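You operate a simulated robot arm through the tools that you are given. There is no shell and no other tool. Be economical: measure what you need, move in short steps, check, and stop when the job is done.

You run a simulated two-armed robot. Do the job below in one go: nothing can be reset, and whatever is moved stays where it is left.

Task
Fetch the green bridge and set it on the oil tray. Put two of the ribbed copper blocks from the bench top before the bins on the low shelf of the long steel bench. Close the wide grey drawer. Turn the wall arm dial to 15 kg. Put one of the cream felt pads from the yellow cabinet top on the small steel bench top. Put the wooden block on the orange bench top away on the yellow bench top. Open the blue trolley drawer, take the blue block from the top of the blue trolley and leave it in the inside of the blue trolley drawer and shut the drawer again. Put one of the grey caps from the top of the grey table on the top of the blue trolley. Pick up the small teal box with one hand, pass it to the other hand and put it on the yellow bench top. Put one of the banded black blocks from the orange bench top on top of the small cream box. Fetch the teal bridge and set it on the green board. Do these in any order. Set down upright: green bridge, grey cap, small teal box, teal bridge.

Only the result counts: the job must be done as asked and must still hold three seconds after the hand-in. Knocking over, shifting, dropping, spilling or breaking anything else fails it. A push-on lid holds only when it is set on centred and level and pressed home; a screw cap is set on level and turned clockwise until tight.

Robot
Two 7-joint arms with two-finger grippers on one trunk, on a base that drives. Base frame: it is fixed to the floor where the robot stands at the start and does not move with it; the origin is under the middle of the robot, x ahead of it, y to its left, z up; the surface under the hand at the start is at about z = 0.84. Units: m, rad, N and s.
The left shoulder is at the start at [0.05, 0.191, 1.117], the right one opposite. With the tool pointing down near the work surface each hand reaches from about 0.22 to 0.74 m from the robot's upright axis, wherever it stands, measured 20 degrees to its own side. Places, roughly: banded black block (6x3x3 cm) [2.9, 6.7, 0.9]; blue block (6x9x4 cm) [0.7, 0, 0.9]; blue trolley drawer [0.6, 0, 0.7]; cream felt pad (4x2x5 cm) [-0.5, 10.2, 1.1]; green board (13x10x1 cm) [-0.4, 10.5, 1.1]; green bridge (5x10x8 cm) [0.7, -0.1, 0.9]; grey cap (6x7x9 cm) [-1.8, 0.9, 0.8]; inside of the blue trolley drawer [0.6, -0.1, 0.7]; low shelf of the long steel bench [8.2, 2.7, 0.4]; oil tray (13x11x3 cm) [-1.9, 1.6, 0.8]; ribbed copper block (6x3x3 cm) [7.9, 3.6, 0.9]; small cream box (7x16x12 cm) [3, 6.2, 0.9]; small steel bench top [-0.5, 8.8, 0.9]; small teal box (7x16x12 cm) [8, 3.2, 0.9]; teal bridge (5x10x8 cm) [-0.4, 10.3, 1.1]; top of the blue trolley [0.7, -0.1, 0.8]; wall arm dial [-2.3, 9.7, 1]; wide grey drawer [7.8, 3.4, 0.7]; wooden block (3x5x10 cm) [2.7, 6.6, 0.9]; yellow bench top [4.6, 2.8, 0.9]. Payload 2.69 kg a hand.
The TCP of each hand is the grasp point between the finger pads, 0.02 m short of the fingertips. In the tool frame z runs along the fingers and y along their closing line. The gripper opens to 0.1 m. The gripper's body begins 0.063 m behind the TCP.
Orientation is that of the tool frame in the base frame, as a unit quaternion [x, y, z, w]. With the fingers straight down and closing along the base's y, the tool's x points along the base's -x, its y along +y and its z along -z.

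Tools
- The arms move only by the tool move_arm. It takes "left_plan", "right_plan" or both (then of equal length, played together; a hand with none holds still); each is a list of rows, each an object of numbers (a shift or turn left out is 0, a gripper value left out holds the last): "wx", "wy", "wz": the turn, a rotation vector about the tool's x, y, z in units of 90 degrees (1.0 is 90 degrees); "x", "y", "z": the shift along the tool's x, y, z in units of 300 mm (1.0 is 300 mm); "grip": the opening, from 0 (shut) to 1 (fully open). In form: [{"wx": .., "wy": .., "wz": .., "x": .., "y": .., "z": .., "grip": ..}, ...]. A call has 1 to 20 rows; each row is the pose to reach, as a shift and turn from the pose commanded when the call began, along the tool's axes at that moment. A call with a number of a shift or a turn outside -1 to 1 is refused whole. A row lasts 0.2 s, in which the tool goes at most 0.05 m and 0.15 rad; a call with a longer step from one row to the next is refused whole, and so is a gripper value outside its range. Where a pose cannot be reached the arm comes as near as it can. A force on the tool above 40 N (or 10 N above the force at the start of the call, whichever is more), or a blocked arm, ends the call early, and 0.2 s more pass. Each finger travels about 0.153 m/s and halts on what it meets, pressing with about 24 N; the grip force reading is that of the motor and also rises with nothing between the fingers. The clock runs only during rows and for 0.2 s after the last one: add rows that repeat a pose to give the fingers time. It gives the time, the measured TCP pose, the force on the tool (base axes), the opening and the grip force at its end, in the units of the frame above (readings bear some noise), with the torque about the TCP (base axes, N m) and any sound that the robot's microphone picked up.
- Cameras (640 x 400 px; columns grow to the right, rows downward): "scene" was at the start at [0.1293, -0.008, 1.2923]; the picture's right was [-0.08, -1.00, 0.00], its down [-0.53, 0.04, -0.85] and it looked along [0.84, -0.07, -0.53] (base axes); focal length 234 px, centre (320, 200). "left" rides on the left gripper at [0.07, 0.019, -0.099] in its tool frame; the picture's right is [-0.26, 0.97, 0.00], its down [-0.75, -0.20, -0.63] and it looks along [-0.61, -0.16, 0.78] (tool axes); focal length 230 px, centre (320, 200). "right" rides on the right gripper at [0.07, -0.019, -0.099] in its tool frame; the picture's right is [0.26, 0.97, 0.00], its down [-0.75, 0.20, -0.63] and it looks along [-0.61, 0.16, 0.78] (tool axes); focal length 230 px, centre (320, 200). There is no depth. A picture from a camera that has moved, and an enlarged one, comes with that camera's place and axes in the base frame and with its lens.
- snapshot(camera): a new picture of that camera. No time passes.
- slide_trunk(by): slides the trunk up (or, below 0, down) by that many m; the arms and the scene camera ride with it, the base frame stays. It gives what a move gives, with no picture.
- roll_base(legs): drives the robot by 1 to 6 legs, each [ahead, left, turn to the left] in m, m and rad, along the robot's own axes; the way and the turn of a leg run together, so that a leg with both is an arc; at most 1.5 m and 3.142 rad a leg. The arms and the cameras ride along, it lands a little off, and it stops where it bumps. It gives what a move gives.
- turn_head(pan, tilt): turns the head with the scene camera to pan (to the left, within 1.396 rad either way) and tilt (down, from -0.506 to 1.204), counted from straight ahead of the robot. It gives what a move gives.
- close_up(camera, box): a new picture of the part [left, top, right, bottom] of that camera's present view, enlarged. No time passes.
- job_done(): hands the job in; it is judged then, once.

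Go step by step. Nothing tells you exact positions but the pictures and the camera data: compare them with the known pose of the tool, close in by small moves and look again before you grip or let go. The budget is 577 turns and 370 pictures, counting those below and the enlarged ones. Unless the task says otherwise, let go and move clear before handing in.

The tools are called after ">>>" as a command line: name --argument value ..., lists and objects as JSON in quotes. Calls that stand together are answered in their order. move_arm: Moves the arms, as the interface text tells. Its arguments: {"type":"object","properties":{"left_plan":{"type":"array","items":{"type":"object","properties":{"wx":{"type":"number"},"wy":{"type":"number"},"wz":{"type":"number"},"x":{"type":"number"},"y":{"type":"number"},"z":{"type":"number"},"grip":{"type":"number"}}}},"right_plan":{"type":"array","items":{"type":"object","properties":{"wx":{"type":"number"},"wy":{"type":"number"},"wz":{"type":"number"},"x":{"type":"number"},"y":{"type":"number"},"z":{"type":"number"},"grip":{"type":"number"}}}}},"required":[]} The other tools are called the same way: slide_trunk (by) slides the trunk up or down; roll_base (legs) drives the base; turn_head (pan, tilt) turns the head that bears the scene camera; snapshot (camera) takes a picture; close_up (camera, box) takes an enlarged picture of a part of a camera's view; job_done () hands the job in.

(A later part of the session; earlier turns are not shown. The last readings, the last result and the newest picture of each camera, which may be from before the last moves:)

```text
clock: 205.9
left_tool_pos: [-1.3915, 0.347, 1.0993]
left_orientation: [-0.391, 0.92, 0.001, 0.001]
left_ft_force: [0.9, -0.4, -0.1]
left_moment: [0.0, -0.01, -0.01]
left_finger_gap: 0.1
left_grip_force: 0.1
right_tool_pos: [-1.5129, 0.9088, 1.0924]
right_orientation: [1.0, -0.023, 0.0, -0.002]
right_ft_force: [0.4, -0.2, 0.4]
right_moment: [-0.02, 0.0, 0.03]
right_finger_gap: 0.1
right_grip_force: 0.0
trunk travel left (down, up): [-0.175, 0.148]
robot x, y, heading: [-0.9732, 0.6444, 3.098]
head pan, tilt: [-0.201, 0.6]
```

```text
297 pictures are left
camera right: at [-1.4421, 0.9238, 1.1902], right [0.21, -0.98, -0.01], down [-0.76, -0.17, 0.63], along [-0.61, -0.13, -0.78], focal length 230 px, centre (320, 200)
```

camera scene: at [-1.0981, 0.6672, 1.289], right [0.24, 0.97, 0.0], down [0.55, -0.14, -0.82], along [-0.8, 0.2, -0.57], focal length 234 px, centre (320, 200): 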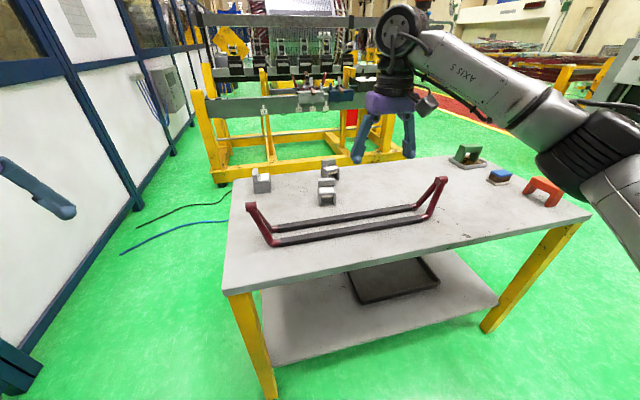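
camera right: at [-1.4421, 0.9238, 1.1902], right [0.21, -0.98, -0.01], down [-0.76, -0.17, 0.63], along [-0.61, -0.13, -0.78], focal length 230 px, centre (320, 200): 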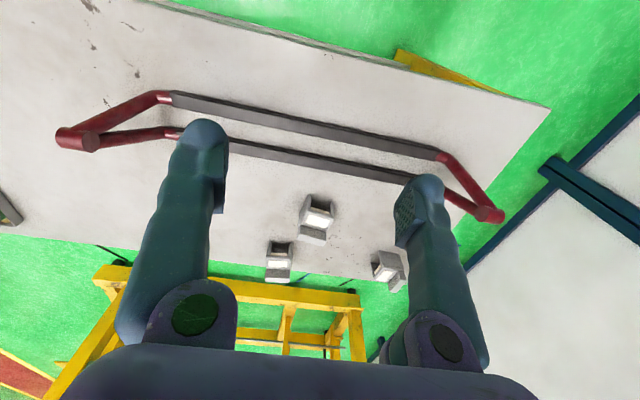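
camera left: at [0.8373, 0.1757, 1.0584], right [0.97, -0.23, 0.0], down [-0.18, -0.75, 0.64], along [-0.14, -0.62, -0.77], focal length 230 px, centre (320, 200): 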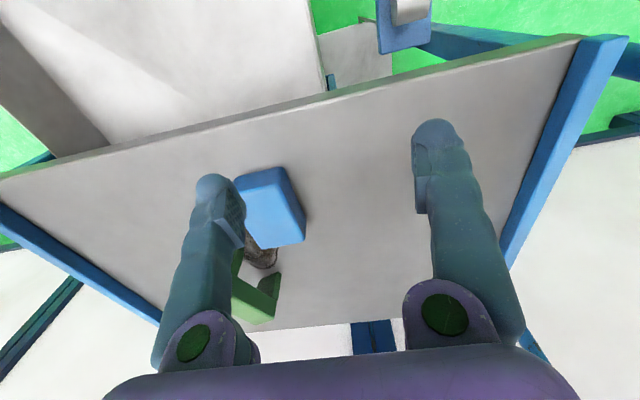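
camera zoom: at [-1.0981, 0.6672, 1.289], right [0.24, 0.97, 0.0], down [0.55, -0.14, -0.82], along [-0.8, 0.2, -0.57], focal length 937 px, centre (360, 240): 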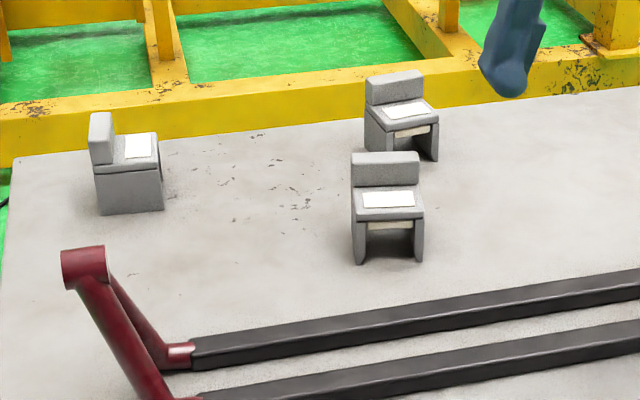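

The caps are chair-like blocks with a raised back facing -x. I drive 0.19 m closer to take the nearest one, near (-1.79, 0.866).

>>> roll_base --legs '[[0.19, 0, 0.043]]'

>>> move_arm --right_plan '[{"z": 0.05, "x": -0.05, "y": 0.05}, {"z": 0.1, "x": -0.1, "y": 0.1}]'

>>> snapshot --camera "right"

>>> snapshot --camera "scene"

```text
clock: 207.5
left_tool_pos: [-1.5371, 0.3428, 1.0989]
left_orientation: [-0.406, 0.914, 0.0, 0.001]
left_ft_force: [-0.2, 0.6, -0.5]
left_moment: [-0.04, 0.02, 0.02]
left_finger_gap: 0.1001
left_grip_force: 0.1
right_tool_pos: [-1.6754, 0.9004, 1.0909]
right_orientation: [1.0, -0.006, 0.001, -0.002]
right_ft_force: [-1.3, -0.3, 0.7]
right_moment: [-0.03, 0.01, 0.02]
right_finger_gap: 0.1
right_grip_force: 0.0
trunk travel left (down, up): [-0.175, 0.148]
robot x, y, heading: [-1.1301, 0.6511, 3.124]
head pan, tilt: [-0.201, 0.6]
stopped in leg 1: the robot was blocked; the commanded pose is now the measured one
```

```text
clock: 208.1
left_tool_pos: [-1.5377, 0.3422, 1.0976]
left_orientation: [-0.406, 0.914, 0.001, 0.003]
left_ft_force: [0.8, 0.3, -0.7]
left_moment: [-0.03, 0.02, 0.04]
left_finger_gap: 0.1001
left_grip_force: 0.1
right_tool_pos: [-1.7061, 0.8687, 1.0586]
right_orientation: [1.0, -0.006, 0.003, -0.003]
right_ft_force: [0.5, -0.1, 0.5]
right_moment: [-0.01, -0.05, 0.01]
right_finger_gap: 0.0997
right_grip_force: 0.0
trunk travel left (down, up): [-0.175, 0.148]
robot x, y, heading: [-1.13, 0.6548, 3.124]
head pan, tilt: [-0.201, 0.6]
```

```text
296 pictures are left
camera right: at [-1.6365, 0.8872, 1.1576], right [0.25, -0.97, -0.01], down [-0.75, -0.19, 0.63], along [-0.61, -0.15, -0.78], focal length 230 px, centre (320, 200)
```

right: 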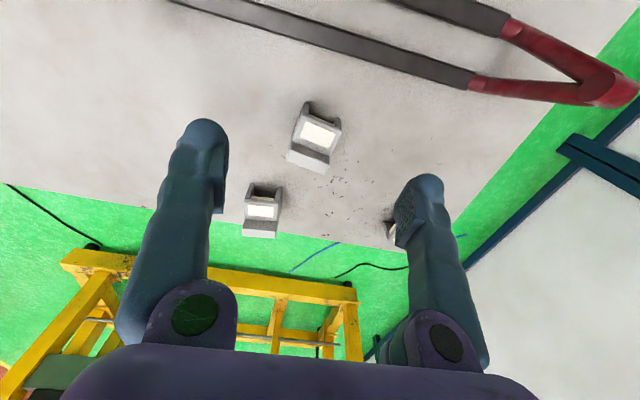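

```text
295 pictures are left
camera scene: at [-1.2551, 0.6717, 1.289], right [0.21, 0.98, 0.0], down [0.55, -0.12, -0.82], along [-0.81, 0.18, -0.57], focal length 234 px, centre (320, 200)
```

scene: 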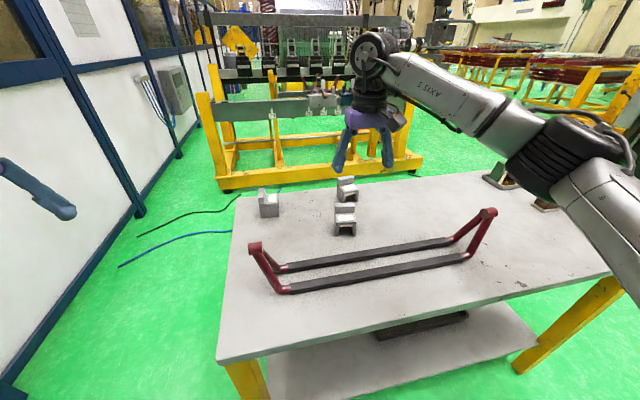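

>>> move_arm --right_plan '[{"x": -0.12, "y": 0.013, "z": 0.08}, {"x": -0.24, "y": 0.026, "z": 0.16}, {"x": -0.24, "y": 0.026, "z": 0.28}, {"x": -0.24, "y": 0.026, "z": 0.4}]'

>>> snapshot --camera "right"

```text
clock: 209.1
left_tool_pos: [-1.5376, 0.343, 1.0974]
left_orientation: [-0.406, 0.914, 0.0, 0.002]
left_ft_force: [-0.3, 0.9, -0.2]
left_moment: [0.03, -0.04, 0.05]
left_finger_gap: 0.1002
left_grip_force: 0.0
right_tool_pos: [-1.7798, 0.8657, 0.9375]
right_orientation: [1.0, -0.006, 0.002, -0.004]
right_ft_force: [0.4, -0.1, 0.4]
right_moment: [-0.01, -0.03, -0.04]
right_finger_gap: 0.1002
right_grip_force: 0.1
trunk travel left (down, up): [-0.175, 0.148]
robot x, y, heading: [-1.1314, 0.6513, 3.131]
head pan, tilt: [-0.201, 0.6]
```

```text
294 pictures are left
camera right: at [-1.7088, 0.8827, 1.0364], right [0.25, -0.97, -0.01], down [-0.76, -0.2, 0.63], along [-0.61, -0.15, -0.78], focal length 230 px, centre (320, 200)
```

right: 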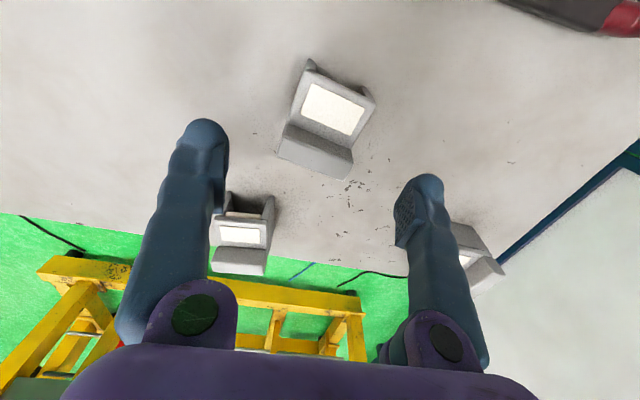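

>>> move_arm --right_plan '[{"y": 0.008, "z": 0.12}, {"y": 0.008, "z": 0.22}, {"y": 0.008, "z": 0.3}, {"y": 0.008, "z": 0.3, "grip": 0}, {"y": 0.008, "z": 0.3}, {"y": 0.008, "z": 0.3}, {"y": 0.008, "z": 0.3}]'

>>> snapshot --camera "right"

>>> close_up --camera "scene" --box '[260, 120, 420, 250]'

```text
clock: 210.7
left_tool_pos: [-1.5374, 0.3435, 1.0997]
left_orientation: [-0.405, 0.914, 0.0, 0.001]
left_ft_force: [-0.2, 0.1, 0.2]
left_moment: [0.01, -0.01, -0.02]
left_finger_gap: 0.1
left_grip_force: 0.1
right_tool_pos: [-1.7798, 0.8628, 0.849]
right_orientation: [1.0, -0.006, 0.003, -0.003]
right_ft_force: [0.0, -0.3, -0.8]
right_moment: [-0.01, 0.0, -0.01]
right_finger_gap: 0.0608
right_grip_force: 24.5
trunk travel left (down, up): [-0.175, 0.148]
robot x, y, heading: [-1.1292, 0.6585, 3.127]
head pan, tilt: [-0.201, 0.6]
```

```text
293 pictures are left
camera right: at [-1.7083, 0.8803, 0.9475], right [0.25, -0.97, -0.01], down [-0.76, -0.19, 0.63], along [-0.61, -0.15, -0.78], focal length 230 px, centre (320, 200)
```

right: 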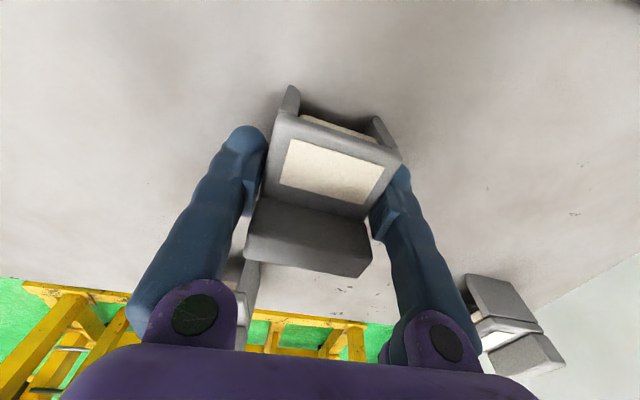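

```text
3.08 times, centred on (340, 185) of scene
camera zoom: at [-1.2548, 0.6721, 1.289], right [0.21, 0.98, 0.0], down [0.55, -0.12, -0.82], along [-0.81, 0.18, -0.57], focal length 721 px, centre (258, 246)
```

zoom: 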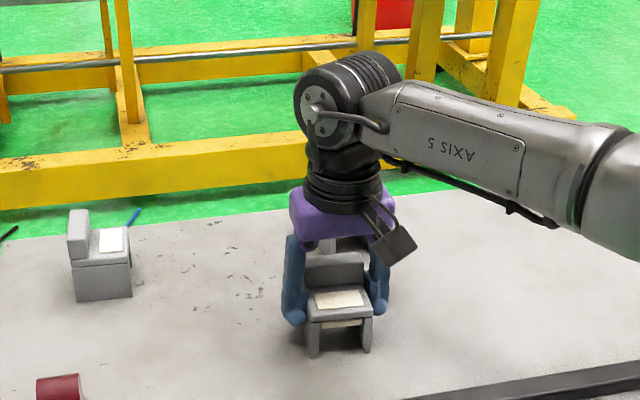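

Cap gripped. I lift it, back off, and drive back to the trolley's end.

>>> move_arm --right_plan '[{"z": -0.12, "grip": 0}, {"z": -0.24}, {"z": -0.36}, {"z": -0.48}, {"z": -0.6}, {"z": -0.7}, {"z": -0.7, "x": 0.15}, {"z": -0.7, "x": 0.3}]'

>>> roll_base --legs '[[-0.5, 0, 0], [0, 0.6, 0], [0, 0, 1.57], [0, 0, 1.57]]'

>>> turn_head --pan 0.0 --tilt 0.5

>>> snapshot --camera "scene"

```text
clock: 212.5
left_tool_pos: [-1.5372, 0.3434, 1.0984]
left_orientation: [-0.405, 0.914, 0.0, 0.002]
left_ft_force: [0.3, 1.0, -0.1]
left_moment: [0.03, 0.05, 0.02]
left_finger_gap: 0.1002
left_grip_force: 0.0
right_tool_pos: [-1.6888, 0.8604, 1.0603]
right_orientation: [1.0, -0.007, 0.001, -0.003]
right_ft_force: [-0.6, 0.2, -0.8]
right_moment: [0.04, 0.0, 0.04]
right_finger_gap: 0.0603
right_grip_force: 23.7
trunk travel left (down, up): [-0.175, 0.148]
robot x, y, heading: [-1.1296, 0.6537, 3.128]
head pan, tilt: [-0.201, 0.6]
```

```text
clock: 221.6
left_tool_pos: [-1.0273, -0.2966, 1.0986]
left_orientation: [-0.441, 0.897, -0.008, 0.001]
left_ft_force: [-0.7, 0.0, -0.4]
left_moment: [-0.01, 0.0, 0.0]
left_finger_gap: 0.1002
left_grip_force: 0.2
right_tool_pos: [-1.2216, 0.2059, 1.0574]
right_orientation: [0.999, 0.035, 0.002, 0.0]
right_ft_force: [-0.3, 0.2, -1.0]
right_moment: [0.0, 0.02, 0.0]
right_finger_gap: 0.06
right_grip_force: 24.3
trunk travel left (down, up): [-0.175, 0.148]
robot x, y, heading: [-0.6436, 0.0434, -3.069]
head pan, tilt: [-0.201, 0.6]
stopped in leg 3: the robot was blocked; the commanded pose is now the measured one
```

```text
clock: 222.3
left_tool_pos: [-1.0282, -0.2953, 1.0979]
left_orientation: [-0.442, 0.897, -0.007, 0.002]
left_ft_force: [-0.2, 0.6, 0.3]
left_moment: [0.01, 0.01, -0.02]
left_finger_gap: 0.1001
left_grip_force: 0.0
right_tool_pos: [-1.2217, 0.206, 1.0557]
right_orientation: [0.999, 0.035, 0.002, 0.001]
right_ft_force: [0.3, 0.2, -1.5]
right_moment: [0.02, -0.01, 0.01]
right_finger_gap: 0.0599
right_grip_force: 24.3
trunk travel left (down, up): [-0.175, 0.148]
robot x, y, heading: [-0.6467, 0.0368, -3.071]
head pan, tilt: [0.0, 0.499]
```

```text
291 pictures are left
camera scene: at [-0.7774, 0.0385, 1.2977], right [-0.07, 1.0, -0.01], down [0.48, 0.03, -0.88], along [-0.87, -0.07, -0.48], focal length 234 px, centre (320, 200)
```

scene: 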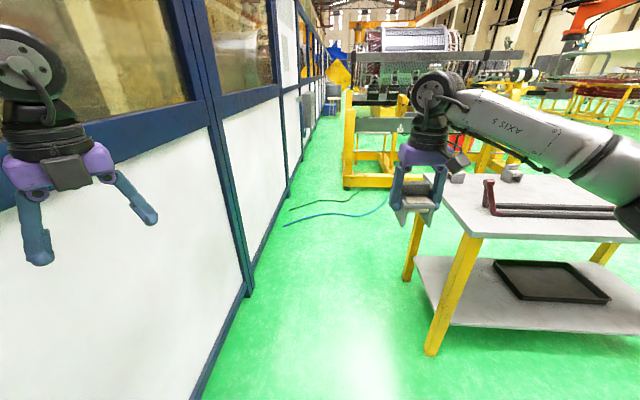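

The left elbow met the wall; I move away from it and turn the other way.

>>> roll_base --legs '[[0, -0.55, 0], [0, 0, -1.606], [0, 0, -1.606]]'

>>> snapshot --camera "scene"

```text
clock: 235.4
left_tool_pos: [-0.2911, 0.9185, 1.0981]
left_orientation: [0.905, 0.426, -0.003, -0.002]
left_ft_force: [0.0, -0.6, 0.0]
left_moment: [-0.02, -0.01, 0.03]
left_finger_gap: 0.0999
left_grip_force: 0.0
right_tool_pos: [-0.1164, 0.4084, 1.0592]
right_orientation: [-0.017, 1.0, -0.004, -0.001]
right_ft_force: [0.0, -0.9, -1.1]
right_moment: [0.02, 0.0, -0.01]
right_finger_gap: 0.0596
right_grip_force: 23.9
trunk travel left (down, up): [-0.175, 0.148]
robot x, y, heading: [-0.6839, 0.5875, 0.034]
head pan, tilt: [0.0, 0.499]
```

```text
290 pictures are left
camera scene: at [-0.5543, 0.5932, 1.2981], right [0.03, -1.0, 0.0], down [-0.48, -0.02, -0.88], along [0.88, 0.03, -0.48], focal length 234 px, centre (320, 200)
```

scene: 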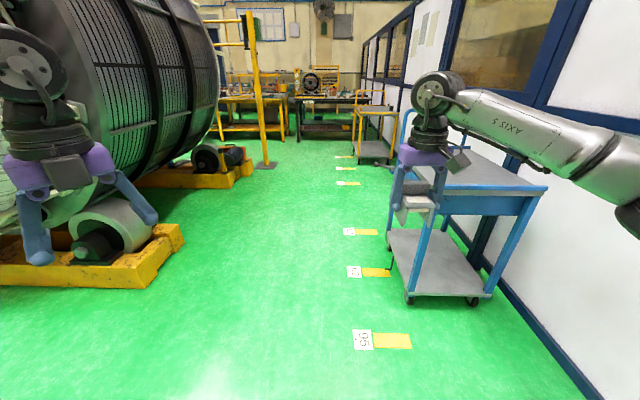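

>>> roll_base --legs '[[0, 0, -0.034], [0.7, -0.46, 0]]'

>>> turn_head --pan -0.3 --tilt 0.7

>>> snapshot --camera "scene"

```text
clock: 240.3
left_tool_pos: [0.4313, 0.4403, 1.0968]
left_orientation: [0.913, 0.408, -0.003, -0.002]
left_ft_force: [0.6, 0.0, -0.8]
left_moment: [-0.01, 0.03, 0.0]
left_finger_gap: 0.0999
left_grip_force: 0.2
right_tool_pos: [0.5879, -0.0737, 1.0587]
right_orientation: [0.002, 1.0, -0.004, -0.001]
right_ft_force: [0.5, 0.5, -0.1]
right_moment: [-0.01, 0.0, -0.02]
right_finger_gap: 0.0593
right_grip_force: 23.6
trunk travel left (down, up): [-0.175, 0.148]
robot x, y, heading: [0.0245, 0.1285, -0.003]
head pan, tilt: [0.0, 0.499]
```

```text
clock: 241.1
left_tool_pos: [0.4311, 0.4404, 1.098]
left_orientation: [0.913, 0.409, -0.003, -0.002]
left_ft_force: [-0.5, -1.3, -0.1]
left_moment: [0.0, 0.01, 0.03]
left_finger_gap: 0.0999
left_grip_force: 0.0
right_tool_pos: [0.5878, -0.0728, 1.0601]
right_orientation: [0.002, 1.0, -0.003, 0.0]
right_ft_force: [-0.4, -0.1, -0.6]
right_moment: [-0.02, 0.0, 0.02]
right_finger_gap: 0.0595
right_grip_force: 24.5
trunk travel left (down, up): [-0.175, 0.148]
robot x, y, heading: [0.0205, 0.1284, -0.003]
head pan, tilt: [-0.3, 0.7]
```

```text
289 pictures are left
camera scene: at [0.1467, 0.101, 1.2804], right [-0.3, -0.95, 0.0], down [-0.61, 0.19, -0.77], along [0.73, -0.23, -0.64], focal length 234 px, centre (320, 200)
```

scene: 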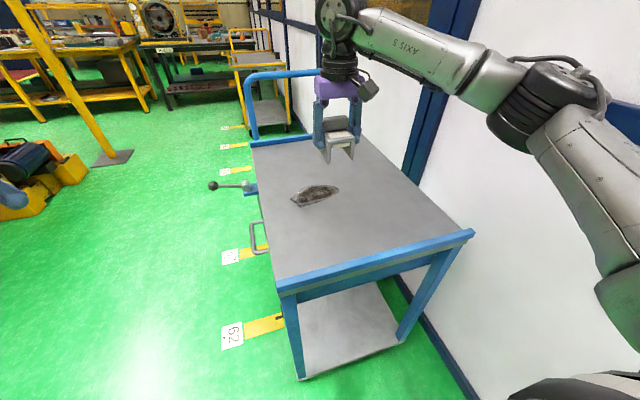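

>>> move_arm --right_plan '[{"x": 0.02, "y": -0.1, "z": 0.05, "grip": 0}, {"x": 0.04, "y": -0.2, "z": 0.15}, {"x": 0.06, "y": -0.29, "z": 0.27}, {"x": 0.06, "y": -0.29, "z": 0.38}, {"x": 0.06, "y": -0.29, "z": 0.46}, {"x": 0.06, "y": -0.29, "z": 0.49}, {"x": 0.06, "y": -0.29, "z": 0.505}, {"x": 0.06, "y": -0.29, "z": 0.52}, {"x": 0.06, "y": -0.29, "z": 0.535}, {"x": 0.06, "y": -0.29, "z": 0.55}, {"x": 0.06, "y": -0.29, "z": 0.565}, {"x": 0.06, "y": -0.29, "z": 0.58}]'

>>> snapshot --camera "scene"

```text
clock: 243.7
left_tool_pos: [0.4309, 0.4404, 1.1008]
left_orientation: [0.913, 0.408, -0.002, -0.003]
left_ft_force: [-0.2, -0.2, -0.2]
left_moment: [-0.02, -0.01, -0.01]
left_finger_gap: 0.0998
left_grip_force: 0.0
right_tool_pos: [0.5687, -0.1626, 0.8894]
right_orientation: [0.003, 1.0, -0.003, 0.0]
right_ft_force: [0.0, -1.8, 7.8]
right_moment: [0.19, 0.26, 0.05]
right_finger_gap: 0.0597
right_grip_force: 24.1
trunk travel left (down, up): [-0.175, 0.148]
robot x, y, heading: [0.027, 0.1284, -0.005]
head pan, tilt: [-0.3, 0.7]
```

```text
288 pictures are left
camera scene: at [0.1459, 0.1011, 1.2807], right [-0.3, -0.95, 0.0], down [-0.61, 0.19, -0.77], along [0.73, -0.23, -0.64], focal length 234 px, centre (320, 200)
```

scene: 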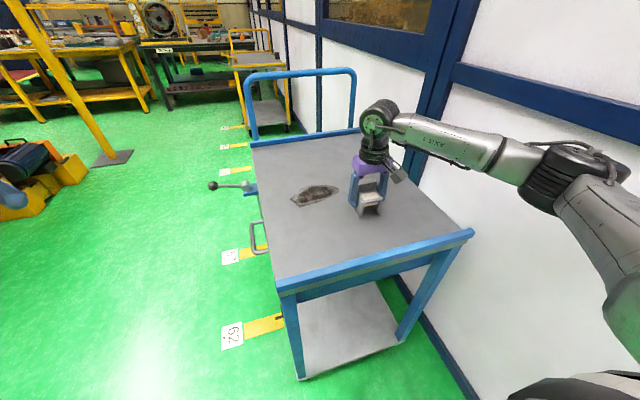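

>>> move_arm --right_plan '[{"z": 0.0, "grip": 0.65}, {"grip": 0.85}, {"grip": 0.95}, {"z": -0.1}, {"z": -0.22}, {"z": -0.34}, {"z": -0.46}, {"z": -0.58}]'

>>> snapshot --camera "scene"

```text
clock: 245.5
left_tool_pos: [0.4303, 0.4414, 1.097]
left_orientation: [0.913, 0.409, -0.002, -0.002]
left_ft_force: [0.0, -0.6, 0.3]
left_moment: [-0.04, 0.0, 0.03]
left_finger_gap: 0.1
left_grip_force: 0.0
right_tool_pos: [0.5692, -0.1607, 1.0628]
right_orientation: [0.002, 1.0, -0.003, 0.0]
right_ft_force: [-0.1, 0.3, 0.2]
right_moment: [-0.04, -0.02, -0.03]
right_finger_gap: 0.0951
right_grip_force: 0.1
trunk travel left (down, up): [-0.175, 0.148]
robot x, y, heading: [0.0203, 0.1261, -0.006]
head pan, tilt: [-0.3, 0.7]
```

```text
287 pictures are left
camera scene: at [0.1463, 0.1013, 1.2804], right [-0.3, -0.95, 0.0], down [-0.61, 0.19, -0.77], along [0.73, -0.23, -0.64], focal length 234 px, centre (320, 200)
```

scene: 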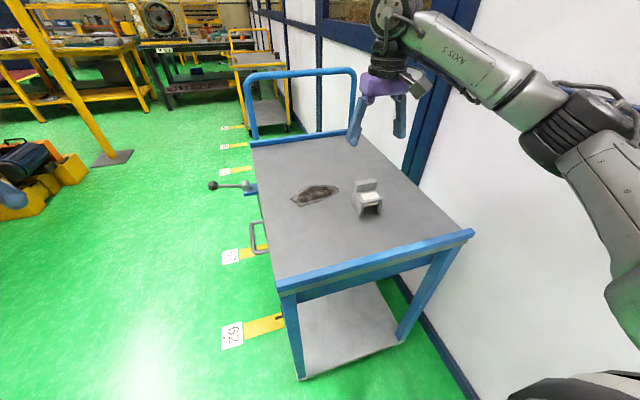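

Grey cap is standing on the trolley. Next I head east along the aisle toward the benches; first out to y ≈ 0.8 and forward, then look.

>>> move_arm --right_plan '[{"x": 0.13, "z": -0.03, "y": 0.05}, {"x": 0.26, "z": -0.06, "y": 0.1}, {"x": 0.39, "z": -0.09, "y": 0.1}, {"x": 0.52, "z": -0.12, "y": 0.1}]'

>>> roll_base --legs '[[0, 0.68, 0.005], [1.4, 0, 0], [1.2, 0, 0]]'

>>> turn_head --pan 0.3 --tilt 0.25

>>> snapshot --camera "scene"

```text
clock: 246.5
left_tool_pos: [0.4308, 0.4406, 1.098]
left_orientation: [0.913, 0.408, -0.002, -0.003]
left_ft_force: [0.0, -0.3, -0.5]
left_moment: [0.0, -0.01, 0.0]
left_finger_gap: 0.1003
left_grip_force: 0.0
right_tool_pos: [0.4147, -0.1319, 1.0962]
right_orientation: [0.002, 1.0, -0.003, 0.0]
right_ft_force: [-0.6, 0.9, 0.1]
right_moment: [-0.03, 0.0, 0.0]
right_finger_gap: 0.0949
right_grip_force: 0.0
trunk travel left (down, up): [-0.175, 0.148]
robot x, y, heading: [0.0249, 0.1289, -0.006]
head pan, tilt: [-0.3, 0.7]
```

```text
clock: 265.1
left_tool_pos: [3.0219, 1.0689, 1.0974]
left_orientation: [0.919, 0.395, -0.002, -0.003]
left_ft_force: [0.3, 1.1, 0.2]
left_moment: [0.01, 0.01, 0.0]
left_finger_gap: 0.0997
left_grip_force: 0.1
right_tool_pos: [2.9895, 0.4973, 1.0955]
right_orientation: [0.017, 1.0, -0.003, 0.0]
right_ft_force: [1.0, 0.1, -0.1]
right_moment: [0.01, 0.01, -0.01]
right_finger_gap: 0.0949
right_grip_force: 0.1
trunk travel left (down, up): [-0.175, 0.148]
robot x, y, heading: [2.6068, 0.768, -0.03]
head pan, tilt: [-0.3, 0.7]
```

```text
clock: 266.1
left_tool_pos: [3.0214, 1.0686, 1.0973]
left_orientation: [0.919, 0.395, -0.002, -0.003]
left_ft_force: [0.6, 0.3, 0.5]
left_moment: [0.04, 0.03, 0.02]
left_finger_gap: 0.0998
left_grip_force: 0.1
right_tool_pos: [2.9881, 0.496, 1.0951]
right_orientation: [0.017, 1.0, -0.004, -0.001]
right_ft_force: [-0.5, -0.2, 0.4]
right_moment: [0.0, 0.01, -0.02]
right_finger_gap: 0.0949
right_grip_force: 0.0
trunk travel left (down, up): [-0.175, 0.148]
robot x, y, heading: [2.61, 0.7639, -0.034]
head pan, tilt: [0.3, 0.25]
```

```text
286 pictures are left
camera scene: at [2.7372, 0.7893, 1.3212], right [0.26, -0.96, 0.0], down [-0.24, -0.07, -0.97], along [0.93, 0.26, -0.25], focal length 234 px, centre (320, 200)
```

scene: 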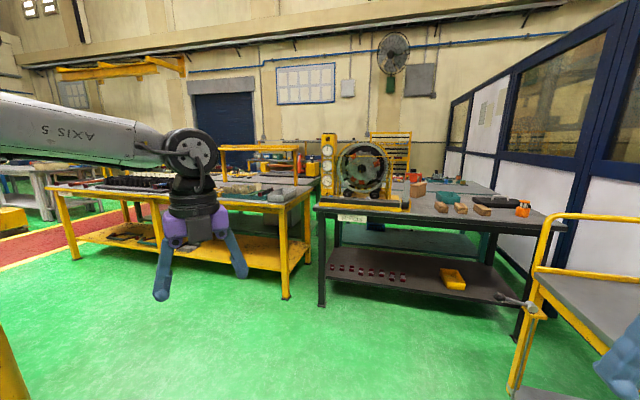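

>>> turn_head --pan 1.1 --tilt 0.35

>>> snapshot --camera "scene"

```text
clock: 267.2
left_tool_pos: [3.0217, 1.0677, 1.098]
left_orientation: [0.919, 0.395, -0.001, -0.003]
left_ft_force: [-0.7, 0.6, 0.6]
left_moment: [0.0, 0.0, 0.02]
left_finger_gap: 0.0998
left_grip_force: 0.1
right_tool_pos: [2.9893, 0.4963, 1.0953]
right_orientation: [0.017, 1.0, -0.004, -0.001]
right_ft_force: [0.4, 0.7, 0.5]
right_moment: [-0.01, -0.03, -0.01]
right_finger_gap: 0.0952
right_grip_force: 0.0
trunk travel left (down, up): [-0.175, 0.148]
robot x, y, heading: [2.6031, 0.7658, -0.032]
head pan, tilt: [1.1, 0.351]
```

```text
285 pictures are left
camera scene: at [2.6922, 0.8461, 1.3118], right [0.88, -0.48, 0.0], down [-0.17, -0.3, -0.94], along [0.45, 0.82, -0.34], focal length 234 px, centre (320, 200)
```

scene: 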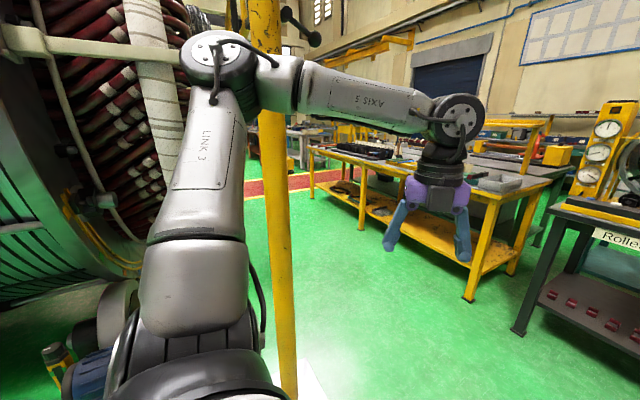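

The passage between the drum post (2.92, 1.58) and the yellow bench front (x ≈ 4.35) is about 1.2 m wide. I go forward past the post, then north along x ≈ 3.62.

>>> roll_base --legs '[[0.1, -0.07, 0.033], [0.85, 0, 0], [0.08, 0.6, 0], [0, 1.3, 0]]'

>>> turn_head --pan 0.2 --tilt 0.5

>>> snapshot --camera "scene"

```text
clock: 289.3
left_tool_pos: [4.0417, 2.9173, 1.098]
left_orientation: [0.914, 0.407, -0.002, -0.004]
left_ft_force: [-0.5, 0.6, -0.1]
left_moment: [-0.04, -0.02, 0.01]
left_finger_gap: 0.1003
left_grip_force: 0.0
right_tool_pos: [4.0253, 2.345, 1.0961]
right_orientation: [0.003, 1.0, -0.003, -0.001]
right_ft_force: [0.4, 0.5, 0.2]
right_moment: [0.01, 0.08, 0.01]
right_finger_gap: 0.0949
right_grip_force: 0.0
trunk travel left (down, up): [-0.175, 0.148]
robot x, y, heading: [3.6334, 2.605, -0.013]
head pan, tilt: [1.1, 0.351]
```

```text
clock: 290.5
left_tool_pos: [4.0421, 2.9179, 1.0973]
left_orientation: [0.914, 0.407, -0.002, -0.003]
left_ft_force: [-0.2, 0.7, -0.6]
left_moment: [0.01, 0.0, -0.02]
left_finger_gap: 0.0998
left_grip_force: 0.1
right_tool_pos: [4.0242, 2.3452, 1.0953]
right_orientation: [0.004, 1.0, -0.004, -0.001]
right_ft_force: [-0.5, -0.1, 0.9]
right_moment: [-0.01, -0.01, -0.01]
right_finger_gap: 0.0949
right_grip_force: 0.1
trunk travel left (down, up): [-0.175, 0.148]
robot x, y, heading: [3.6372, 2.6057, -0.01]
head pan, tilt: [0.201, 0.499]
```

```text
284 pictures are left
camera scene: at [3.7651, 2.6216, 1.2981], right [0.19, -0.98, 0.0], down [-0.47, -0.09, -0.88], along [0.86, 0.17, -0.48], focal length 234 px, centre (320, 200)
```

scene: 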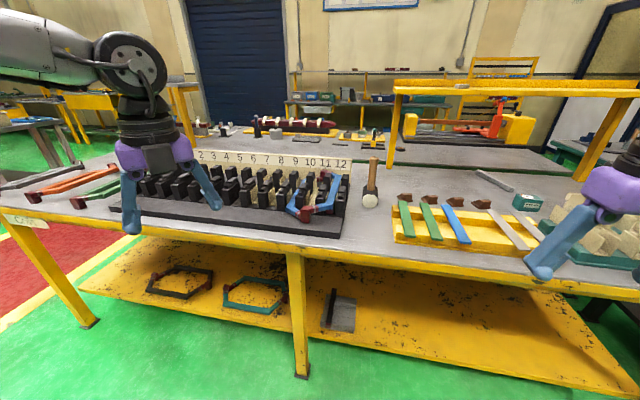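

>>> roll_base --legs '[[0, 1.2, 0], [0, 0.9, 0]]'

>>> turn_head --pan 0 --tilt 0.3

>>> snapshot --camera "scene"

>>> turn_head --pan 1.2 --tilt 0.3

>>> snapshot --camera "scene"

```text
clock: 308.9
left_tool_pos: [4.0612, 4.9938, 1.098]
left_orientation: [0.913, 0.408, -0.002, -0.003]
left_ft_force: [-0.3, 0.1, -0.5]
left_moment: [0.01, 0.01, 0.01]
left_finger_gap: 0.1
left_grip_force: 0.1
right_tool_pos: [4.0447, 4.42, 1.0953]
right_orientation: [0.004, 1.0, -0.004, 0.0]
right_ft_force: [-0.4, 0.5, 0.7]
right_moment: [0.01, 0.0, -0.01]
right_finger_gap: 0.0949
right_grip_force: 0.1
trunk travel left (down, up): [-0.175, 0.148]
robot x, y, heading: [3.654, 4.6809, -0.006]
head pan, tilt: [0.201, 0.499]
```

```text
clock: 309.6
left_tool_pos: [4.062, 4.9931, 1.098]
left_orientation: [0.913, 0.407, -0.002, -0.003]
left_ft_force: [0.9, 0.8, -0.1]
left_moment: [0.01, -0.04, -0.01]
left_finger_gap: 0.1
left_grip_force: 0.0
right_tool_pos: [4.0453, 4.4215, 1.0947]
right_orientation: [0.003, 1.0, -0.004, -0.001]
right_ft_force: [-0.2, -0.1, 0.2]
right_moment: [0.03, 0.02, -0.02]
right_finger_gap: 0.0951
right_grip_force: 0.1
trunk travel left (down, up): [-0.175, 0.148]
robot x, y, heading: [3.6566, 4.6825, -0.008]
head pan, tilt: [0.0, 0.3]
```

```text
283 pictures are left
camera scene: at [3.7891, 4.679, 1.3164], right [-0.01, -1.0, 0.0], down [-0.3, 0.0, -0.96], along [0.96, -0.01, -0.3], focal length 234 px, centre (320, 200)
```

scene: 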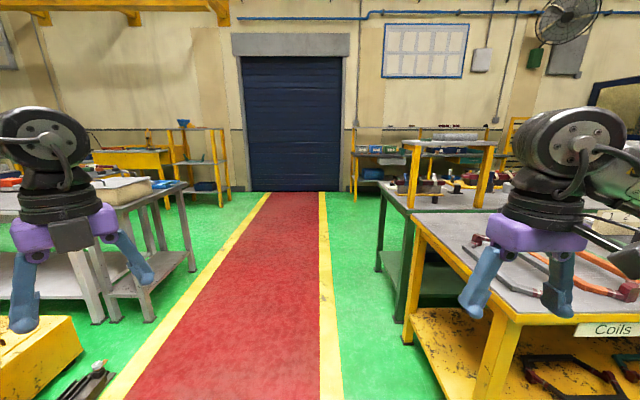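

```text
clock: 311.0
left_tool_pos: [4.062, 4.993, 1.0978]
left_orientation: [0.913, 0.407, -0.003, -0.003]
left_ft_force: [0.4, -0.1, 0.7]
left_moment: [0.01, -0.01, -0.02]
left_finger_gap: 0.0999
left_grip_force: 0.1
right_tool_pos: [4.0452, 4.421, 1.095]
right_orientation: [0.003, 1.0, -0.003, 0.0]
right_ft_force: [0.0, 0.9, 1.1]
right_moment: [0.01, 0.01, -0.04]
right_finger_gap: 0.0951
right_grip_force: 0.0
trunk travel left (down, up): [-0.175, 0.148]
robot x, y, heading: [3.6549, 4.679, -0.01]
head pan, tilt: [1.201, 0.3]
```

```text
282 pictures are left
camera scene: at [3.7301, 4.7663, 1.3165], right [0.93, -0.37, 0.0], down [-0.11, -0.28, -0.96], along [0.35, 0.89, -0.3], focal length 234 px, centre (320, 200)
```

scene: 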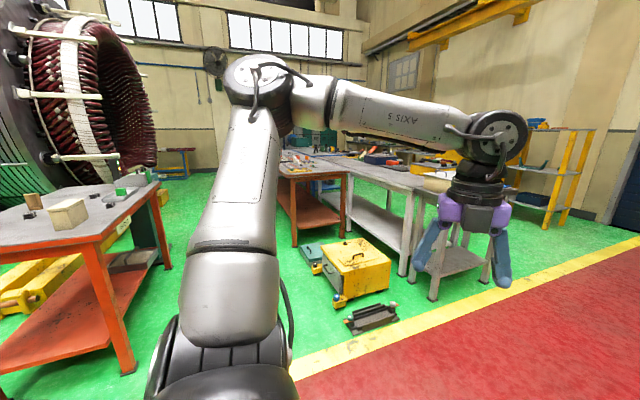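

The orange bench lies to the north-west (east edge x ≈ 3.2, y 5.9–7.2). I turn to face -x and move alongside its east edge.

>>> roll_base --legs '[[0.15, 0.2, 0], [0, 0, 1.576], [0, 0, 1.576], [0, -1.3, 0]]'

>>> turn_head --pan 0 --tilt 0.5

>>> snapshot --camera "scene"

```text
clock: 332.3
left_tool_pos: [3.3701, 5.847, 1.0967]
left_orientation: [-0.425, 0.905, -0.003, 0.002]
left_ft_force: [-0.3, -0.3, 0.5]
left_moment: [0.01, 0.01, 0.0]
left_finger_gap: 0.1002
left_grip_force: 0.0
right_tool_pos: [3.3673, 6.4207, 1.0954]
right_orientation: [1.0, 0.016, 0.001, -0.003]
right_ft_force: [0.1, -0.4, 0.8]
right_moment: [0.04, -0.04, -0.02]
right_finger_gap: 0.095
right_grip_force: 0.0
trunk travel left (down, up): [-0.175, 0.148]
robot x, y, heading: [3.7673, 6.1735, -3.109]
head pan, tilt: [1.201, 0.3]
```

```text
clock: 333.7
left_tool_pos: [3.3707, 5.8476, 1.0978]
left_orientation: [-0.424, 0.906, -0.003, 0.003]
left_ft_force: [0.0, -0.1, -0.5]
left_moment: [0.01, -0.03, -0.01]
left_finger_gap: 0.1001
left_grip_force: 0.1
right_tool_pos: [3.3669, 6.4215, 1.096]
right_orientation: [1.0, 0.015, 0.001, -0.004]
right_ft_force: [0.2, -0.1, -0.6]
right_moment: [-0.01, 0.0, 0.01]
right_finger_gap: 0.095
right_grip_force: 0.1
trunk travel left (down, up): [-0.175, 0.148]
robot x, y, heading: [3.7622, 6.1742, -3.112]
head pan, tilt: [0.0, 0.499]
```

```text
281 pictures are left
camera scene: at [3.6345, 6.1701, 1.2981], right [-0.03, 1.0, 0.0], down [0.48, 0.02, -0.88], along [-0.88, -0.03, -0.48], focal length 234 px, centre (320, 200)
```

scene: 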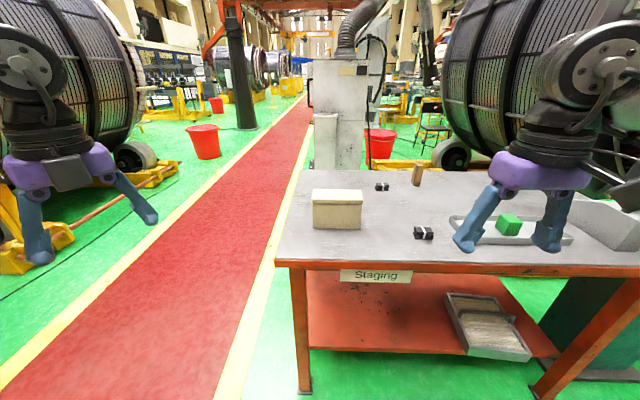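

On the bench I see the cream box (3.0, 6.2), banded blocks near (3.04, 6.46) and (2.72, 6.40), and the wooden block at (2.66, 6.58). I move closer and look with the right hand for the near banded block.

>>> roll_base --legs '[[0.17, 0, -0.03]]'

>>> move_arm --right_plan '[{"x": -0.06, "y": -0.06, "z": 0.05, "grip": 0.6}, {"x": -0.12, "y": -0.12, "z": 0.1}, {"x": -0.18, "y": -0.18, "z": 0.15}]'

>>> snapshot --camera "right"

>>> snapshot --camera "scene"

```text
clock: 335.2
left_tool_pos: [3.1898, 5.8573, 1.0975]
left_orientation: [-0.41, 0.912, -0.003, 0.003]
left_ft_force: [-0.4, -0.4, -0.5]
left_moment: [0.03, -0.01, -0.01]
left_finger_gap: 0.1001
left_grip_force: 0.0
right_tool_pos: [3.2036, 6.4304, 1.095]
right_orientation: [1.0, 0.0, 0.001, -0.004]
right_ft_force: [-0.1, -0.2, -0.3]
right_moment: [0.0, -0.03, 0.01]
right_finger_gap: 0.0953
right_grip_force: 0.1
trunk travel left (down, up): [-0.175, 0.148]
robot x, y, heading: [3.5934, 6.1709, 3.142]
head pan, tilt: [0.0, 0.499]
```

```text
clock: 336.0
left_tool_pos: [3.1881, 5.8563, 1.098]
left_orientation: [-0.41, 0.912, -0.003, 0.001]
left_ft_force: [-0.2, -0.6, -0.6]
left_moment: [0.0, -0.05, 0.0]
left_finger_gap: 0.1002
left_grip_force: 0.0
right_tool_pos: [3.1502, 6.4863, 1.0498]
right_orientation: [1.0, 0.0, 0.002, -0.002]
right_ft_force: [-0.4, 0.7, -0.1]
right_moment: [-0.02, 0.0, -0.04]
right_finger_gap: 0.0601
right_grip_force: 0.0
trunk travel left (down, up): [-0.175, 0.148]
robot x, y, heading: [3.5961, 6.1727, 3.137]
head pan, tilt: [0.0, 0.499]
```

```text
280 pictures are left
camera right: at [3.2213, 6.5037, 1.1491], right [0.26, -0.97, -0.01], down [-0.75, -0.2, 0.63], along [-0.61, -0.16, -0.78], focal length 230 px, centre (320, 200)
```

right: 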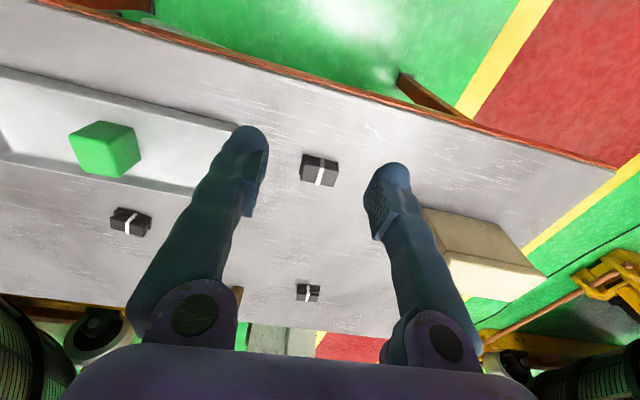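

```text
279 pictures are left
camera scene: at [3.4636, 6.1721, 1.2981], right [0.0, 1.0, 0.0], down [0.48, 0.0, -0.88], along [-0.88, 0.0, -0.48], focal length 234 px, centre (320, 200)
```

scene: 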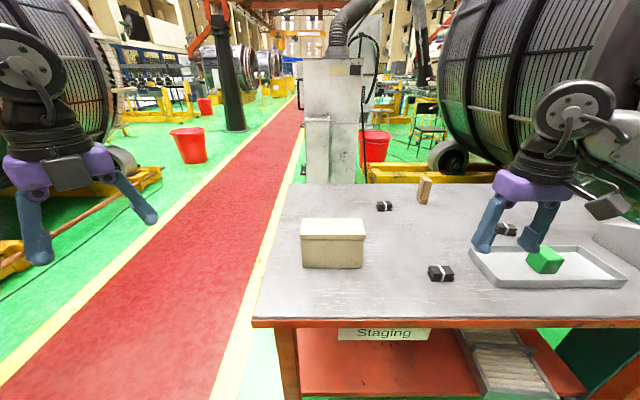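

>>> close_up --camera "right" --box '[260, 120, 380, 220]'

>>> close_up --camera "scene" --box '[280, 170, 480, 320]'

```text
4.00 times, centred on (320, 170) of right
camera zoom: at [3.2213, 6.5037, 1.1491], right [0.26, -0.97, -0.01], down [-0.75, -0.2, 0.63], along [-0.61, -0.16, -0.78], focal length 920 px, centre (320, 320)
```

zoom: 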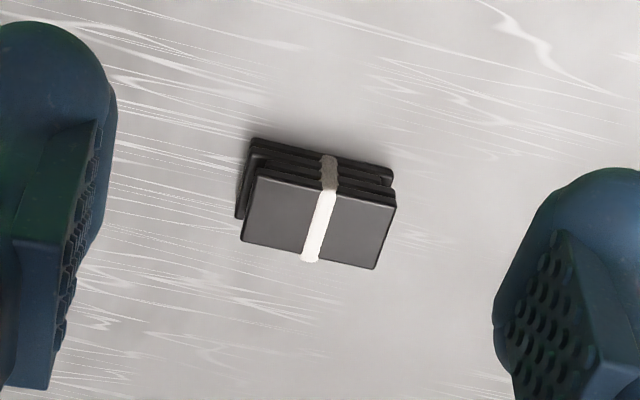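

```text
2.67 times, centred on (380, 245) of scene
camera zoom: at [3.4636, 6.1721, 1.2981], right [0.0, 1.0, 0.0], down [0.48, 0.0, -0.88], along [-0.88, 0.0, -0.48], focal length 625 px, centre (160, 80)
```

zoom: 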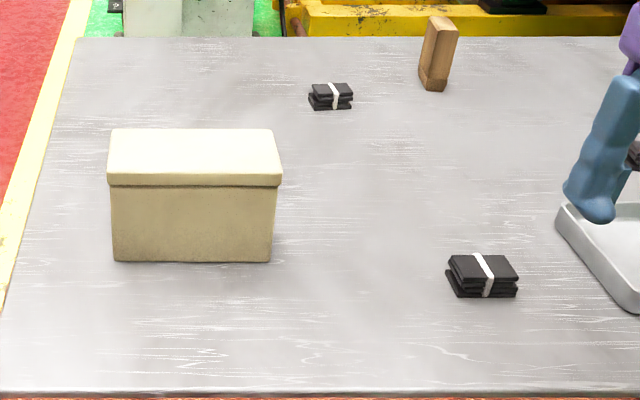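

>>> move_arm --right_plan '[{"wz": -0.036, "x": -0.12, "y": 0.035, "z": 0.05, "grip": 0.85}, {"wz": -0.072, "x": -0.25, "y": 0.071, "z": 0.12}, {"wz": -0.072, "x": -0.374, "y": 0.071, "z": 0.2}, {"wz": -0.072, "x": -0.374, "y": 0.071, "z": 0.32}, {"wz": -0.072, "x": -0.374, "y": 0.071, "z": 0.42}]'

>>> snapshot --camera "right"

```text
clock: 337.2
left_tool_pos: [3.1899, 5.8578, 1.0967]
left_orientation: [-0.41, 0.912, -0.002, 0.002]
left_ft_force: [-0.6, 0.3, -0.1]
left_moment: [-0.01, 0.03, -0.02]
left_finger_gap: 0.1001
left_grip_force: 0.0
right_tool_pos: [3.039, 6.4665, 0.9247]
right_orientation: [0.998, 0.056, 0.002, -0.003]
right_ft_force: [0.3, 0.3, -0.1]
right_moment: [0.01, 0.01, 0.0]
right_finger_gap: 0.0851
right_grip_force: 0.1
trunk travel left (down, up): [-0.175, 0.148]
robot x, y, heading: [3.5945, 6.1714, 3.141]
head pan, tilt: [0.0, 0.499]
```

```text
276 pictures are left
camera right: at [3.1072, 6.4913, 1.0234], right [0.37, -0.93, -0.01], down [-0.72, -0.29, 0.63], along [-0.58, -0.22, -0.78], focal length 230 px, centre (320, 200)
```

right: 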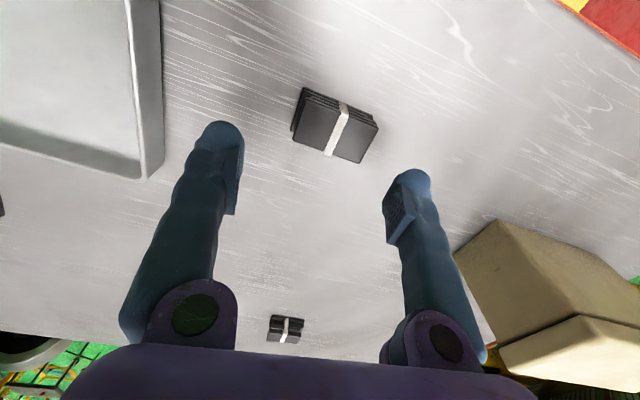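

>>> move_arm --right_plan '[{"x": 0.043, "y": 0.034, "z": 0.08}, {"x": 0.043, "y": 0.034, "z": 0.16}, {"x": 0.043, "y": 0.034, "z": 0.2}, {"x": 0.043, "y": 0.034, "z": 0.2, "grip": 0}, {"x": 0.043, "y": 0.034, "z": 0.2}, {"x": 0.043, "y": 0.034, "z": 0.2}]'

>>> snapshot --camera "right"

```text
clock: 338.0
left_tool_pos: [3.1916, 5.8571, 1.0972]
left_orientation: [-0.41, 0.912, -0.003, 0.002]
left_ft_force: [-0.1, 0.2, 0.3]
left_moment: [0.0, -0.02, 0.01]
left_finger_gap: 0.0997
left_grip_force: 0.1
right_tool_pos: [3.05, 6.4541, 0.8803]
right_orientation: [0.998, 0.057, -0.009, 0.0]
right_ft_force: [6.9, -3.8, 27.1]
right_moment: [-0.43, -0.46, 0.27]
right_finger_gap: 0.0507
right_grip_force: 24.8
trunk travel left (down, up): [-0.175, 0.148]
robot x, y, heading: [3.5946, 6.171, 3.141]
head pan, tilt: [0.0, 0.499]
stopped in row 4 (right hand): the force on the tool passed its limit at 49 N (the readings are from after the stop); the commanded pose is now the measured one
```

```text
275 pictures are left
camera right: at [3.1197, 6.4797, 0.977], right [0.37, -0.93, -0.01], down [-0.71, -0.28, 0.64], along [-0.6, -0.23, -0.77], focal length 230 px, centre (320, 200)
```

right: 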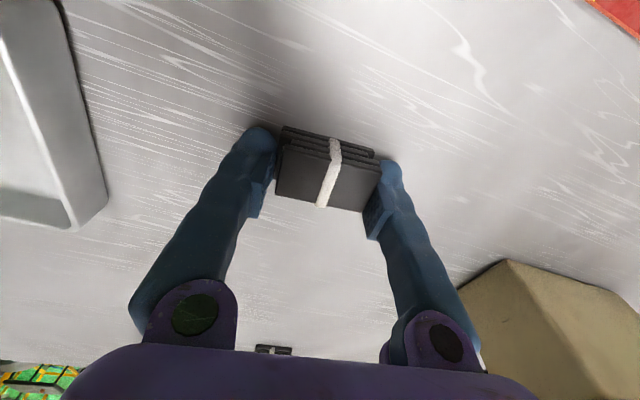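

Block gripped (bench top is about z 0.858). I lift it, shift the base 0.2 m south and bring it over the cream box.

>>> move_arm --right_plan '[{"z": -0.15, "grip": 0}, {"z": -0.3}, {"z": -0.45}, {"z": -0.6}]'

>>> roll_base --legs '[[0, 0.22, 0]]'

>>> snapshot --camera "right"

>>> snapshot --camera "scene"

```text
clock: 339.0
left_tool_pos: [3.19, 5.858, 1.0973]
left_orientation: [-0.41, 0.912, -0.004, 0.002]
left_ft_force: [0.6, -0.1, -0.1]
left_moment: [0.02, 0.02, -0.01]
left_finger_gap: 0.0998
left_grip_force: 0.0
right_tool_pos: [3.0533, 6.4575, 1.0558]
right_orientation: [0.998, 0.056, -0.005, -0.002]
right_ft_force: [0.4, -0.1, -0.2]
right_moment: [0.03, 0.03, 0.0]
right_finger_gap: 0.0506
right_grip_force: 24.5
trunk travel left (down, up): [-0.175, 0.148]
robot x, y, heading: [3.5993, 6.1705, 3.145]
head pan, tilt: [0.0, 0.499]
```

```text
clock: 341.5
left_tool_pos: [3.1887, 5.6404, 1.0974]
left_orientation: [-0.409, 0.912, -0.003, 0.002]
left_ft_force: [0.6, 0.3, -0.3]
left_moment: [0.02, 0.01, 0.04]
left_finger_gap: 0.1
left_grip_force: 0.0
right_tool_pos: [3.0519, 6.2403, 1.0537]
right_orientation: [0.998, 0.056, -0.006, -0.002]
right_ft_force: [-0.8, -1.6, 0.0]
right_moment: [0.02, 0.01, 0.0]
right_finger_gap: 0.0504
right_grip_force: 24.0
trunk travel left (down, up): [-0.175, 0.148]
robot x, y, heading: [3.5925, 5.9519, 3.138]
head pan, tilt: [0.0, 0.499]
```

```text
274 pictures are left
camera right: at [3.1216, 6.2656, 1.1522], right [0.36, -0.93, -0.01], down [-0.72, -0.28, 0.64], along [-0.59, -0.23, -0.77], focal length 230 px, centre (320, 200)
```

right: 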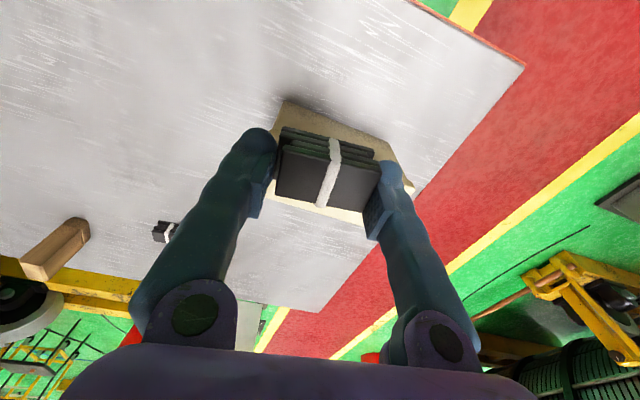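

```text
273 pictures are left
camera scene: at [3.4635, 5.9539, 1.2981], right [0.0, 1.0, 0.0], down [0.48, 0.0, -0.88], along [-0.88, 0.0, -0.48], focal length 234 px, centre (320, 200)
```

scene: 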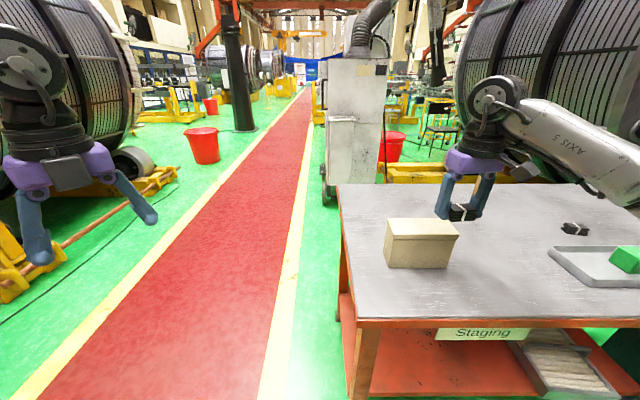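

>>> close_up --camera "scene" --box '[360, 150, 500, 290]'

```text
2.86 times, centred on (430, 220) of scene
camera zoom: at [3.4635, 5.9539, 1.2981], right [0.0, 1.0, 0.0], down [0.48, 0.0, -0.88], along [-0.88, 0.0, -0.48], focal length 669 px, centre (6, 143)
```

zoom: 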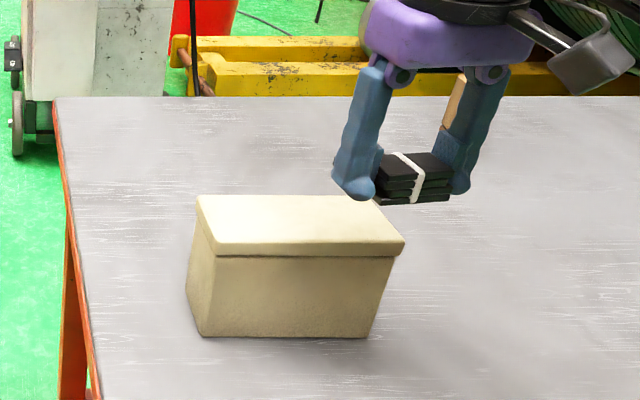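

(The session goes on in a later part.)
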